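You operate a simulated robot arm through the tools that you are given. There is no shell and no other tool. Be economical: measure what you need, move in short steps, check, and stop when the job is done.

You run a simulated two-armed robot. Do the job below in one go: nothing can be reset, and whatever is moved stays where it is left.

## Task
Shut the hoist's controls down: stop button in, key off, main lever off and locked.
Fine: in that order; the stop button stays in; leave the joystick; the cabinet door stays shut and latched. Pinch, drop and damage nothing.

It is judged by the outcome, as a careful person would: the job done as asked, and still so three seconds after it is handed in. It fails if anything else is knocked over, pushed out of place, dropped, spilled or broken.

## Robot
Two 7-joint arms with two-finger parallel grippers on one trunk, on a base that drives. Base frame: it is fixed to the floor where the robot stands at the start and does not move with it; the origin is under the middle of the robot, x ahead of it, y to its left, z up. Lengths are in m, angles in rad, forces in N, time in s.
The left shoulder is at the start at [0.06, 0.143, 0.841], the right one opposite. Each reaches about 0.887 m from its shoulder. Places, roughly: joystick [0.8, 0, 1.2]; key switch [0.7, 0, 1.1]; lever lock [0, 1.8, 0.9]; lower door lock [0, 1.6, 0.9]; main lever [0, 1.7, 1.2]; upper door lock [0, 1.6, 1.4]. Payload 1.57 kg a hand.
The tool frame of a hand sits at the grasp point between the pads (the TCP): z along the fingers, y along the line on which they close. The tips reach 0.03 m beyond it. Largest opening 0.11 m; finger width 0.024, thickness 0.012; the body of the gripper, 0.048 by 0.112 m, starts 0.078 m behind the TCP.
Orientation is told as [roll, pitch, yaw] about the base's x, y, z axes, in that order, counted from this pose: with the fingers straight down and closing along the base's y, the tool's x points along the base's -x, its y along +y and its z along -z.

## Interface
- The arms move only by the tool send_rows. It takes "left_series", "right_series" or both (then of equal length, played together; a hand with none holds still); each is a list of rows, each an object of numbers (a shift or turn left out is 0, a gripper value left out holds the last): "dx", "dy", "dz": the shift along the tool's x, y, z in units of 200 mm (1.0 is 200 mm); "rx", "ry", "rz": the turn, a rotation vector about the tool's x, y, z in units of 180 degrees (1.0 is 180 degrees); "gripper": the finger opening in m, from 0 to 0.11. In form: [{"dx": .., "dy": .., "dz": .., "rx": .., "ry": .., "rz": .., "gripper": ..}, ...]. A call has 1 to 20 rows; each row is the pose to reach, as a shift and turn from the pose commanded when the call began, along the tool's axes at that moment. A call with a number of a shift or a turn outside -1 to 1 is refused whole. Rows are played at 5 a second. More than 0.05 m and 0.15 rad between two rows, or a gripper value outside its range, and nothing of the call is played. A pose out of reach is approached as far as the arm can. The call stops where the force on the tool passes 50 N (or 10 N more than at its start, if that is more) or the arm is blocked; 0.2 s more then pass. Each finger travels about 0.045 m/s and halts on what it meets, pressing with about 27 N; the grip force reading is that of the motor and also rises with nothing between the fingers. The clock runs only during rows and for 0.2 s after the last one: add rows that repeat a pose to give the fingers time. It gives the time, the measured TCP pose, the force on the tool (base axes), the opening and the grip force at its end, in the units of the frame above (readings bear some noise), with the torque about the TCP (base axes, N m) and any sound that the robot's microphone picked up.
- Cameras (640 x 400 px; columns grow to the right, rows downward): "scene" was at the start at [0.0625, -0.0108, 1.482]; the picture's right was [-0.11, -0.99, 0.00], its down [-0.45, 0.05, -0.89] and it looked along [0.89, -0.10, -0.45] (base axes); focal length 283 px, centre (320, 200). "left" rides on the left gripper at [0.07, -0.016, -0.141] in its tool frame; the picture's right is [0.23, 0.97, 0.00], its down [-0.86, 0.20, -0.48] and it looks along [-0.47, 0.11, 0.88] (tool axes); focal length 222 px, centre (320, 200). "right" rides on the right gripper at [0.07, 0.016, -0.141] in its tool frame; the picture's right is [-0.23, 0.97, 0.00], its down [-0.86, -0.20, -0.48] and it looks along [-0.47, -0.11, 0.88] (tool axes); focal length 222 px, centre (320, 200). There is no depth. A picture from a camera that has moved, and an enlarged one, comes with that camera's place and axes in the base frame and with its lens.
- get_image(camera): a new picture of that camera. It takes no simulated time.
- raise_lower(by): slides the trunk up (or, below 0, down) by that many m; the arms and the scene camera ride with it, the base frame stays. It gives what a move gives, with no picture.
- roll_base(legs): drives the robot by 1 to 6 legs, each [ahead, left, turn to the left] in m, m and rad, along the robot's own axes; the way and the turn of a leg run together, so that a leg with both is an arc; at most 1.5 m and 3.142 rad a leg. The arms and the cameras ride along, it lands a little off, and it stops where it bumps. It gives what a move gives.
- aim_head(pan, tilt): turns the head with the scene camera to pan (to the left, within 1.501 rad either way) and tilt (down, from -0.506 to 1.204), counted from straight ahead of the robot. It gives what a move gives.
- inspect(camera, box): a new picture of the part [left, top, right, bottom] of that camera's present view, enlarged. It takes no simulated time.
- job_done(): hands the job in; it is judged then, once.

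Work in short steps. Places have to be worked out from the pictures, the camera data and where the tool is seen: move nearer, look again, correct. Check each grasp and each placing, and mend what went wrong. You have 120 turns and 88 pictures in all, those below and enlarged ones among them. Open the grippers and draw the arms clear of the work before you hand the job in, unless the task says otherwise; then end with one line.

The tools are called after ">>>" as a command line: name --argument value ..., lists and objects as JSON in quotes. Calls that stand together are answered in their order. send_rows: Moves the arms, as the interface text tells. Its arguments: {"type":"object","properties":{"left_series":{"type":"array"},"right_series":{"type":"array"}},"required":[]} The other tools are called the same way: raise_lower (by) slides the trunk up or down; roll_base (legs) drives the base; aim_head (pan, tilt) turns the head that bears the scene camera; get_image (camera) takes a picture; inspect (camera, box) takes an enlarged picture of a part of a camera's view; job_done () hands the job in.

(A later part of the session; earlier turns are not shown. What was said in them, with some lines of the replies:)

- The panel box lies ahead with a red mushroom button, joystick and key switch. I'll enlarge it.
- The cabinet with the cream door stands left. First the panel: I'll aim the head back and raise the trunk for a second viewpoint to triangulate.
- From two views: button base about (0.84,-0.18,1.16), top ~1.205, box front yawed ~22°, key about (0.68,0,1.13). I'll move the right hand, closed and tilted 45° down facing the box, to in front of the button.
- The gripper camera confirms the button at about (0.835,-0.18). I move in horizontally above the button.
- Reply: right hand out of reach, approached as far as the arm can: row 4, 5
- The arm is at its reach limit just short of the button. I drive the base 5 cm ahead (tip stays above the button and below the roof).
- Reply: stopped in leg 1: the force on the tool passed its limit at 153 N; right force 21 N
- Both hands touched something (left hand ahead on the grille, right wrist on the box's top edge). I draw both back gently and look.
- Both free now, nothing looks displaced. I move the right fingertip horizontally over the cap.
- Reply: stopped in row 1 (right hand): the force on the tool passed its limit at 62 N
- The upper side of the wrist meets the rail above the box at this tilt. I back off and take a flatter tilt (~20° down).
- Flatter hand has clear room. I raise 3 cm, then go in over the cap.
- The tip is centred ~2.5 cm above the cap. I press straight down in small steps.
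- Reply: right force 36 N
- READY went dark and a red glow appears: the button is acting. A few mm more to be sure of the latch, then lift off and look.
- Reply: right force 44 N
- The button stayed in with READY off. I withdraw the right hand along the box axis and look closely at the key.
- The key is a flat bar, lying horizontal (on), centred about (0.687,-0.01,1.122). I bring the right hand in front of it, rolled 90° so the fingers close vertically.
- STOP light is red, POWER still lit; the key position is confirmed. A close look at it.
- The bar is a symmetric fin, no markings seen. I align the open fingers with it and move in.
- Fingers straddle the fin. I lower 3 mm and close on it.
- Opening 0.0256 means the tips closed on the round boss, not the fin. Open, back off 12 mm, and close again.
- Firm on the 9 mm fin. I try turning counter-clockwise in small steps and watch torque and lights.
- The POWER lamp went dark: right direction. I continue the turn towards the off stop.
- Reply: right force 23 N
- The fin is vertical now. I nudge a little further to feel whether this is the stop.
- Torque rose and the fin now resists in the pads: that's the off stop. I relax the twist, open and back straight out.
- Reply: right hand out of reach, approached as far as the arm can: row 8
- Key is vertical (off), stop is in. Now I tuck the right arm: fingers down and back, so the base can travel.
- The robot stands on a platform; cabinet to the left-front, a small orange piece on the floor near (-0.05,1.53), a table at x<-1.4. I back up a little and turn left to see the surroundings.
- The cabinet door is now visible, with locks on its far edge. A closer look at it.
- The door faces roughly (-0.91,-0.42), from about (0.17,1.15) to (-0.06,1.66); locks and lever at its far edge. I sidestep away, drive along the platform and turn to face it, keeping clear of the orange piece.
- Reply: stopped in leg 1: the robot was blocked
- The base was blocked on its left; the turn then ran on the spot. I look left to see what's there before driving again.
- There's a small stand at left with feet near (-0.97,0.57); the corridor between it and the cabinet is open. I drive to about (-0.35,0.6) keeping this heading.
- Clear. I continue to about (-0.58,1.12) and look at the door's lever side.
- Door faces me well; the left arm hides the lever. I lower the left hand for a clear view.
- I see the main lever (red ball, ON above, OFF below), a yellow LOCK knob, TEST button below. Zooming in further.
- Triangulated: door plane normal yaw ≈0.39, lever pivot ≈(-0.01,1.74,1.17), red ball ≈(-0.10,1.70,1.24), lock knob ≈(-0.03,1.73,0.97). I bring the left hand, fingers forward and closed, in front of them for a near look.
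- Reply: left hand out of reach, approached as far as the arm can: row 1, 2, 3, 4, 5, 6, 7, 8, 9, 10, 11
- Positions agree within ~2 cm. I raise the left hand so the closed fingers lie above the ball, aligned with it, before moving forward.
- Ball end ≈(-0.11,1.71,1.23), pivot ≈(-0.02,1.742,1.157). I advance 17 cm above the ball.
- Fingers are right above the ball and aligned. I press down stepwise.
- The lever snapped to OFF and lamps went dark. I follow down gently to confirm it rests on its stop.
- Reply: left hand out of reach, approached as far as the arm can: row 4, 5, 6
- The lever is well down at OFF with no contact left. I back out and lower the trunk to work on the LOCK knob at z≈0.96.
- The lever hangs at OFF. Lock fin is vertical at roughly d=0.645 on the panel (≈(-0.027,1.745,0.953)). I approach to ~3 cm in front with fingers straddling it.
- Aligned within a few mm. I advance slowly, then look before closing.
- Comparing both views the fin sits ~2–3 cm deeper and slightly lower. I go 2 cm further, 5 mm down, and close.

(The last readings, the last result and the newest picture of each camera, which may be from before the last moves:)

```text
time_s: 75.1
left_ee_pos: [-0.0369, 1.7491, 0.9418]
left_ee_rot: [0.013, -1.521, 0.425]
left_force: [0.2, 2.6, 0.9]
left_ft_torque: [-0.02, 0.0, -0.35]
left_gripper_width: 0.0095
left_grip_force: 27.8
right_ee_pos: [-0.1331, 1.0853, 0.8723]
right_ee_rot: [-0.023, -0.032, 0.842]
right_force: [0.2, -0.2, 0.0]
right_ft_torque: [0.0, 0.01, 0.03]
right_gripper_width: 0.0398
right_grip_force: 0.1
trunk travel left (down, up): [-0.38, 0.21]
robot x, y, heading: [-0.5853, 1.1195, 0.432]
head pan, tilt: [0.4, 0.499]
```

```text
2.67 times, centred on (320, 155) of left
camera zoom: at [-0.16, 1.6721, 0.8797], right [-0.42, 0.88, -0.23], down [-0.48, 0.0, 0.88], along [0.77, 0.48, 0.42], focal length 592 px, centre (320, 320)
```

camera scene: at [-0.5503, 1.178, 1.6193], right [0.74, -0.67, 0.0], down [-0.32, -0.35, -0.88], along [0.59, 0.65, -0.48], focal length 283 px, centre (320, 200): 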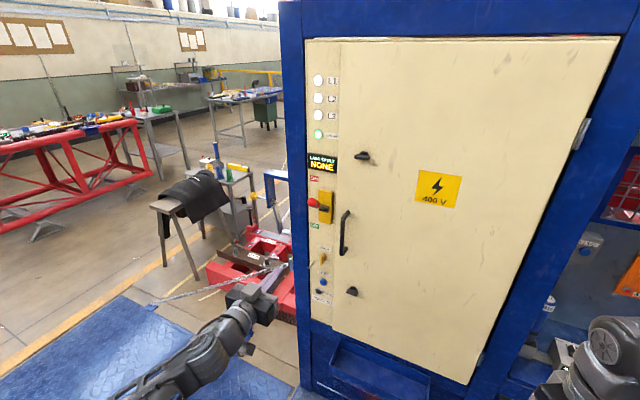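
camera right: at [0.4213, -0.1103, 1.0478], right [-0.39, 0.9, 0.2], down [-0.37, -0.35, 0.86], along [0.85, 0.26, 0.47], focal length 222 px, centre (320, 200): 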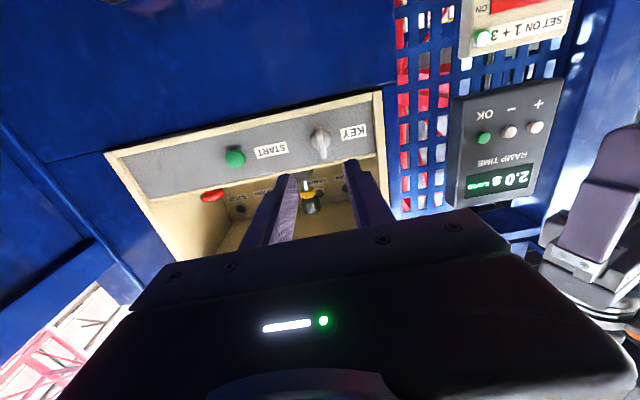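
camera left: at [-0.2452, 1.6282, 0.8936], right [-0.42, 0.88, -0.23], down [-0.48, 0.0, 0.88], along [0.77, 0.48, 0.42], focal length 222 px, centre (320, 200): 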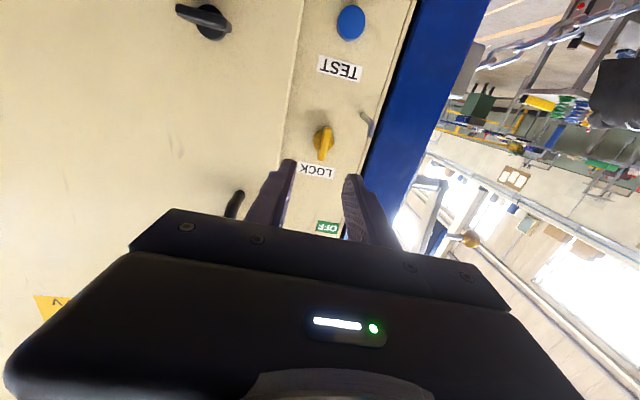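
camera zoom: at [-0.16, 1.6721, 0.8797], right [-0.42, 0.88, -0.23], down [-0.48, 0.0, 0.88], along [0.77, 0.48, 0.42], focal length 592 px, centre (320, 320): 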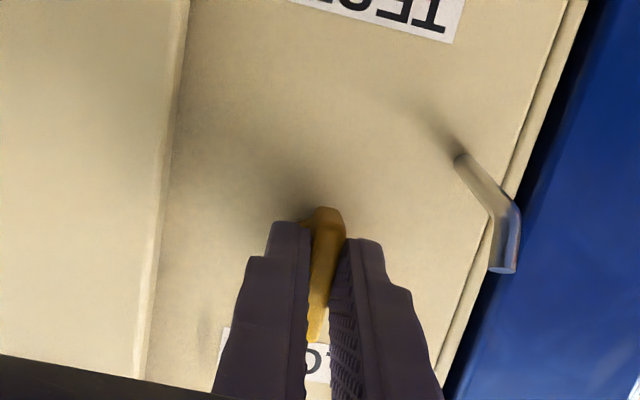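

Gripping the fin (9.5 mm). I try a clockwise turn in small steps.

>>> send_rows --left_series '[{"rz": 0.03}, {"rz": 0.06}, {"rz": 0.09}]'

>>> inspect --camera "left" --box '[220, 80, 420, 230]'

```text
time_s: 75.9
left_ee_pos: [-0.0378, 1.7505, 0.9421]
left_ee_rot: [1.401, -1.281, -0.97]
left_force: [1.6, 4.5, 3.9]
left_ft_torque: [0.18, -0.51, -0.42]
left_gripper_width: 0.0091
left_grip_force: 27.9
right_ee_pos: [-0.1326, 1.0862, 0.8716]
right_ee_rot: [-0.023, -0.03, 0.844]
right_force: [-0.6, 0.2, 0.1]
right_ft_torque: [0.0, 0.02, 0.02]
right_gripper_width: 0.04
right_grip_force: 0.0
trunk travel left (down, up): [-0.38, 0.21]
robot x, y, heading: [-0.5869, 1.1227, 0.428]
head pan, tilt: [0.4, 0.499]
```

```text
2.67 times, centred on (320, 155) of left
camera zoom: at [-0.1691, 1.6913, 0.8779], right [-0.42, 0.91, 0.06], down [-0.37, -0.23, 0.9], along [0.83, 0.36, 0.43], focal length 592 px, centre (320, 320)
```

zoom: 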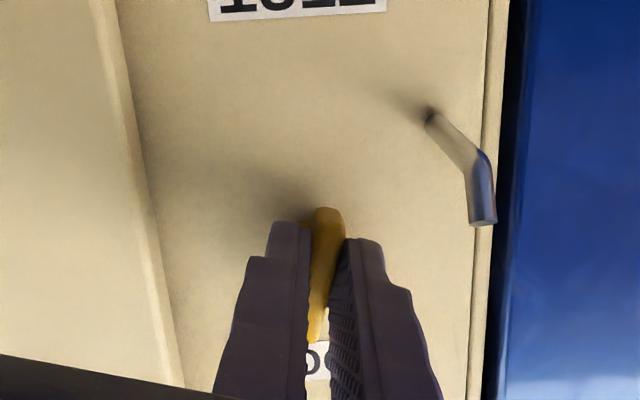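

The fin follows with low torque. I continue to about 90°.

>>> send_rows --left_series '[{"rz": 0.04}, {"rz": 0.08}, {"rz": 0.12}, {"rz": 0.16}, {"rz": 0.2}, {"rz": 0.24}, {"rz": 0.28}]'

>>> send_rows --left_series '[{"rz": 0.03}, {"rz": 0.06}, {"rz": 0.09}, {"rz": 0.12}, {"rz": 0.14}]'

>>> inspect --camera "left" --box '[220, 80, 420, 230]'

```text
time_s: 77.5
left_ee_pos: [-0.038, 1.7511, 0.9441]
left_ee_rot: [1.521, -0.406, -1.112]
left_force: [6.8, 23.6, 19.8]
left_ft_torque: [0.18, -0.55, 1.15]
left_gripper_width: 0.0089
left_grip_force: 27.7
right_ee_pos: [-0.1336, 1.087, 0.8714]
right_ee_rot: [-0.025, -0.028, 0.843]
right_force: [0.2, 1.0, -0.3]
right_ft_torque: [-0.02, -0.03, -0.02]
right_gripper_width: 0.04
right_grip_force: 0.1
trunk travel left (down, up): [-0.38, 0.21]
robot x, y, heading: [-0.5868, 1.1234, 0.434]
head pan, tilt: [0.4, 0.499]
```

```text
time_s: 78.7
left_ee_pos: [-0.0386, 1.751, 0.9465]
left_ee_rot: [1.528, 0.031, -1.134]
left_force: [-0.5, 21.1, 22.6]
left_ft_torque: [-0.29, -1.06, 0.62]
left_gripper_width: 0.0097
left_grip_force: 28.1
right_ee_pos: [-0.1327, 1.0861, 0.8723]
right_ee_rot: [-0.026, -0.029, 0.842]
right_force: [0.0, 0.1, -0.1]
right_ft_torque: [-0.01, 0.02, 0.0]
right_gripper_width: 0.0397
right_grip_force: 0.0
trunk travel left (down, up): [-0.38, 0.21]
robot x, y, heading: [-0.5847, 1.1234, 0.431]
head pan, tilt: [0.4, 0.499]
```

```text
2.67 times, centred on (320, 155) of left
camera zoom: at [-0.1963, 1.7539, 0.9383], right [-0.05, 0.2, 0.98], down [-0.06, -0.98, 0.19], along [1.0, -0.05, 0.06], focal length 592 px, centre (320, 320)
```

zoom: 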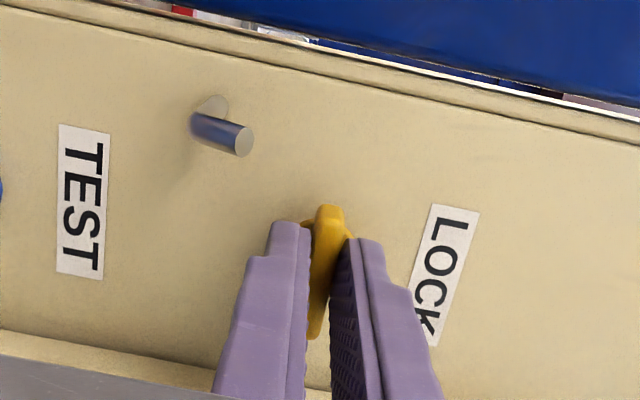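

Torque is rising near 90° – likely the stop. One small nudge to be sure, then relax, open, and back out.

>>> send_rows --left_series '[{"rz": 0.015}, {"rz": 0.03}, {"rz": 0.03}]'

>>> send_rows --left_series '[{"rz": -0.02, "gripper": 0.04}, {"rz": -0.02}, {"rz": -0.02}, {"rz": -0.02}, {"rz": -0.02}, {"rz": -0.02, "dz": -0.1}, {"rz": -0.02, "dz": -0.3}, {"rz": -0.02, "dz": -0.5}, {"rz": -0.02, "dz": -0.7}]'

>>> inspect --camera "scene" --box '[280, 100, 400, 270]'

>>> get_image --camera "left"

```text
time_s: 79.5
left_ee_pos: [-0.0393, 1.7508, 0.9464]
left_ee_rot: [1.526, 0.123, -1.137]
left_force: [-3.9, 19.9, 22.8]
left_ft_torque: [-0.31, -1.12, 0.59]
left_gripper_width: 0.012
left_grip_force: 29.3
right_ee_pos: [-0.1345, 1.087, 0.8722]
right_ee_rot: [-0.026, -0.029, 0.842]
right_force: [0.0, 0.1, -0.7]
right_ft_torque: [-0.01, 0.03, -0.03]
right_gripper_width: 0.0402
right_grip_force: 0.1
trunk travel left (down, up): [-0.38, 0.21]
robot x, y, heading: [-0.5868, 1.1207, 0.435]
head pan, tilt: [0.4, 0.499]
```

```text
time_s: 81.5
left_ee_pos: [-0.1648, 1.6884, 0.947]
left_ee_rot: [1.521, 0.065, -1.141]
left_force: [-0.5, -0.9, -0.7]
left_ft_torque: [-0.01, -0.02, 0.0]
left_gripper_width: 0.0397
left_grip_force: 0.0
right_ee_pos: [-0.1328, 1.0856, 0.872]
right_ee_rot: [-0.024, -0.031, 0.842]
right_force: [0.4, -0.7, 0.9]
right_ft_torque: [-0.01, -0.03, 0.0]
right_gripper_width: 0.04
right_grip_force: 0.0
trunk travel left (down, up): [-0.38, 0.21]
robot x, y, heading: [-0.5822, 1.1226, 0.436]
head pan, tilt: [0.4, 0.499]
```

```text
2.35 times, centred on (340, 185) of scene
camera zoom: at [-0.5502, 1.1788, 1.4193], right [0.74, -0.67, 0.0], down [-0.32, -0.35, -0.88], along [0.59, 0.65, -0.48], focal length 666 px, centre (273, 235)
```

zoom: 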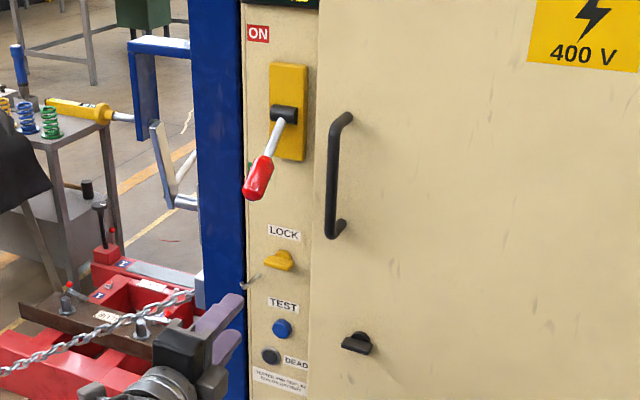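

```text
21 pictures are left
camera left: at [-0.3213, 1.6922, 0.9435], right [-0.03, 0.17, 0.99], down [-0.06, -0.98, 0.17], along [1.0, -0.06, 0.04], focal length 222 px, centre (320, 200)
```

left: 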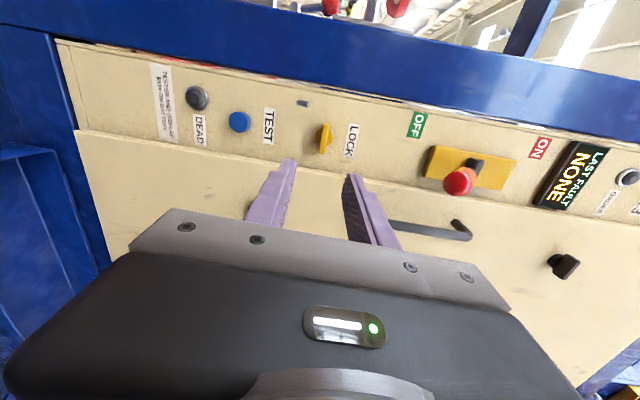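

LOCK fin is now horizontal against its stop, lever down at OFF, door latches unchanged. I draw the left arm further back, open both grippers, and take a final look.

>>> send_rows --left_series '[{"dz": -0.15, "gripper": 0.1}, {"dz": -0.3}, {"dz": -0.45}, {"dz": -0.5}, {"dz": -0.5}, {"dz": -0.5}, {"dz": -0.5}]' --right_series '[{"gripper": 0.1}, {}, {}, {}, {}, {}, {}]'

>>> get_image --camera "scene"

>>> inspect --camera "scene" --box '[300, 100, 380, 250]'

```text
time_s: 83.1
left_ee_pos: [-0.2569, 1.648, 0.9537]
left_ee_rot: [1.52, 0.062, -1.139]
left_force: [-0.5, 0.3, 0.2]
left_ft_torque: [0.03, 0.0, 0.02]
left_gripper_width: 0.1001
left_grip_force: 0.1
right_ee_pos: [-0.1329, 1.0849, 0.8711]
right_ee_rot: [-0.025, -0.031, 0.843]
right_force: [-0.4, -0.4, -0.3]
right_ft_torque: [-0.02, -0.01, -0.01]
right_gripper_width: 0.1001
right_grip_force: 0.1
trunk travel left (down, up): [-0.38, 0.21]
robot x, y, heading: [-0.5842, 1.1254, 0.433]
head pan, tilt: [0.4, 0.499]
```

```text
20 pictures are left
camera scene: at [-0.55, 1.179, 1.4193], right [0.74, -0.67, 0.0], down [-0.32, -0.35, -0.88], along [0.59, 0.65, -0.48], focal length 283 px, centre (320, 200)
```

scene: 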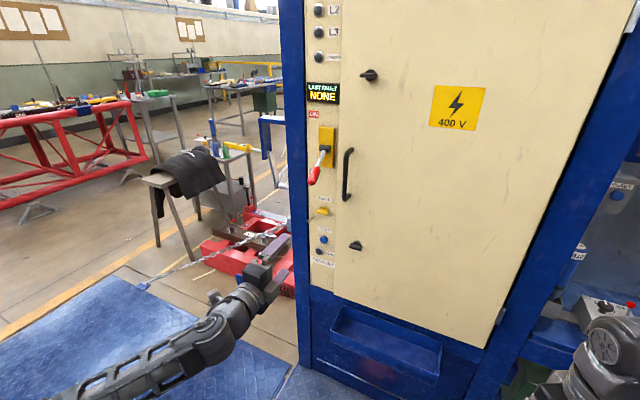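

```text
2.67 times, centred on (340, 175) of scene
camera zoom: at [-0.55, 1.179, 1.4193], right [0.74, -0.67, 0.0], down [-0.32, -0.35, -0.88], along [0.59, 0.65, -0.48], focal length 755 px, centre (267, 267)
```

zoom: 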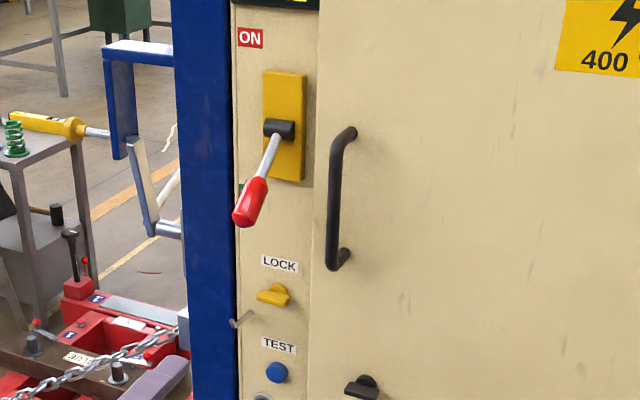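

Phase lamps L1–L3 are dark. A quick check that the orange piece on the floor wasn't touched.

>>> aim_head --pan 0.4 --tilt 1.1

>>> get_image --camera "scene"

```text
time_s: 84.1
left_ee_pos: [-0.2565, 1.6478, 0.9534]
left_ee_rot: [1.519, 0.063, -1.138]
left_force: [0.0, -0.2, -0.2]
left_ft_torque: [-0.02, -0.01, 0.01]
left_gripper_width: 0.0999
left_grip_force: 0.1
right_ee_pos: [-0.1321, 1.0857, 0.8727]
right_ee_rot: [-0.024, -0.03, 0.842]
right_force: [0.6, 1.0, -1.1]
right_ft_torque: [-0.01, 0.05, -0.04]
right_gripper_width: 0.1
right_grip_force: 0.1
trunk travel left (down, up): [-0.38, 0.21]
robot x, y, heading: [-0.5828, 1.1246, 0.431]
head pan, tilt: [0.4, 1.1]
```

```text
18 pictures are left
camera scene: at [-0.5687, 1.1584, 1.3716], right [0.74, -0.67, 0.0], down [-0.6, -0.66, -0.45], along [0.31, 0.34, -0.89], focal length 283 px, centre (320, 200)
```

scene: 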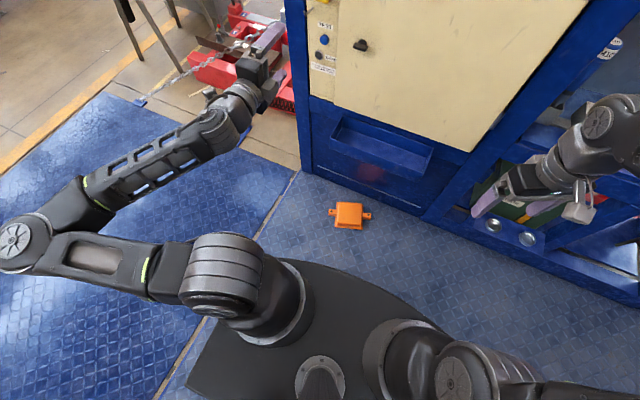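

The orange piece is where it was, and both arms are clear with the grippers open. I hand the job in.

>>> job_done

```text
The job is handed in.
```

The hoist controls are shut down in the order you asked: stop button in, key off, main lever off and locked. The joystick was left alone and the door is still shut and latched. I didn't test the lock by pulling on the lever, and while I was lining up for the stop button both hands bumped the surrounding structure, stopping one move at 153 N. Nothing looked moved or damaged afterwards.
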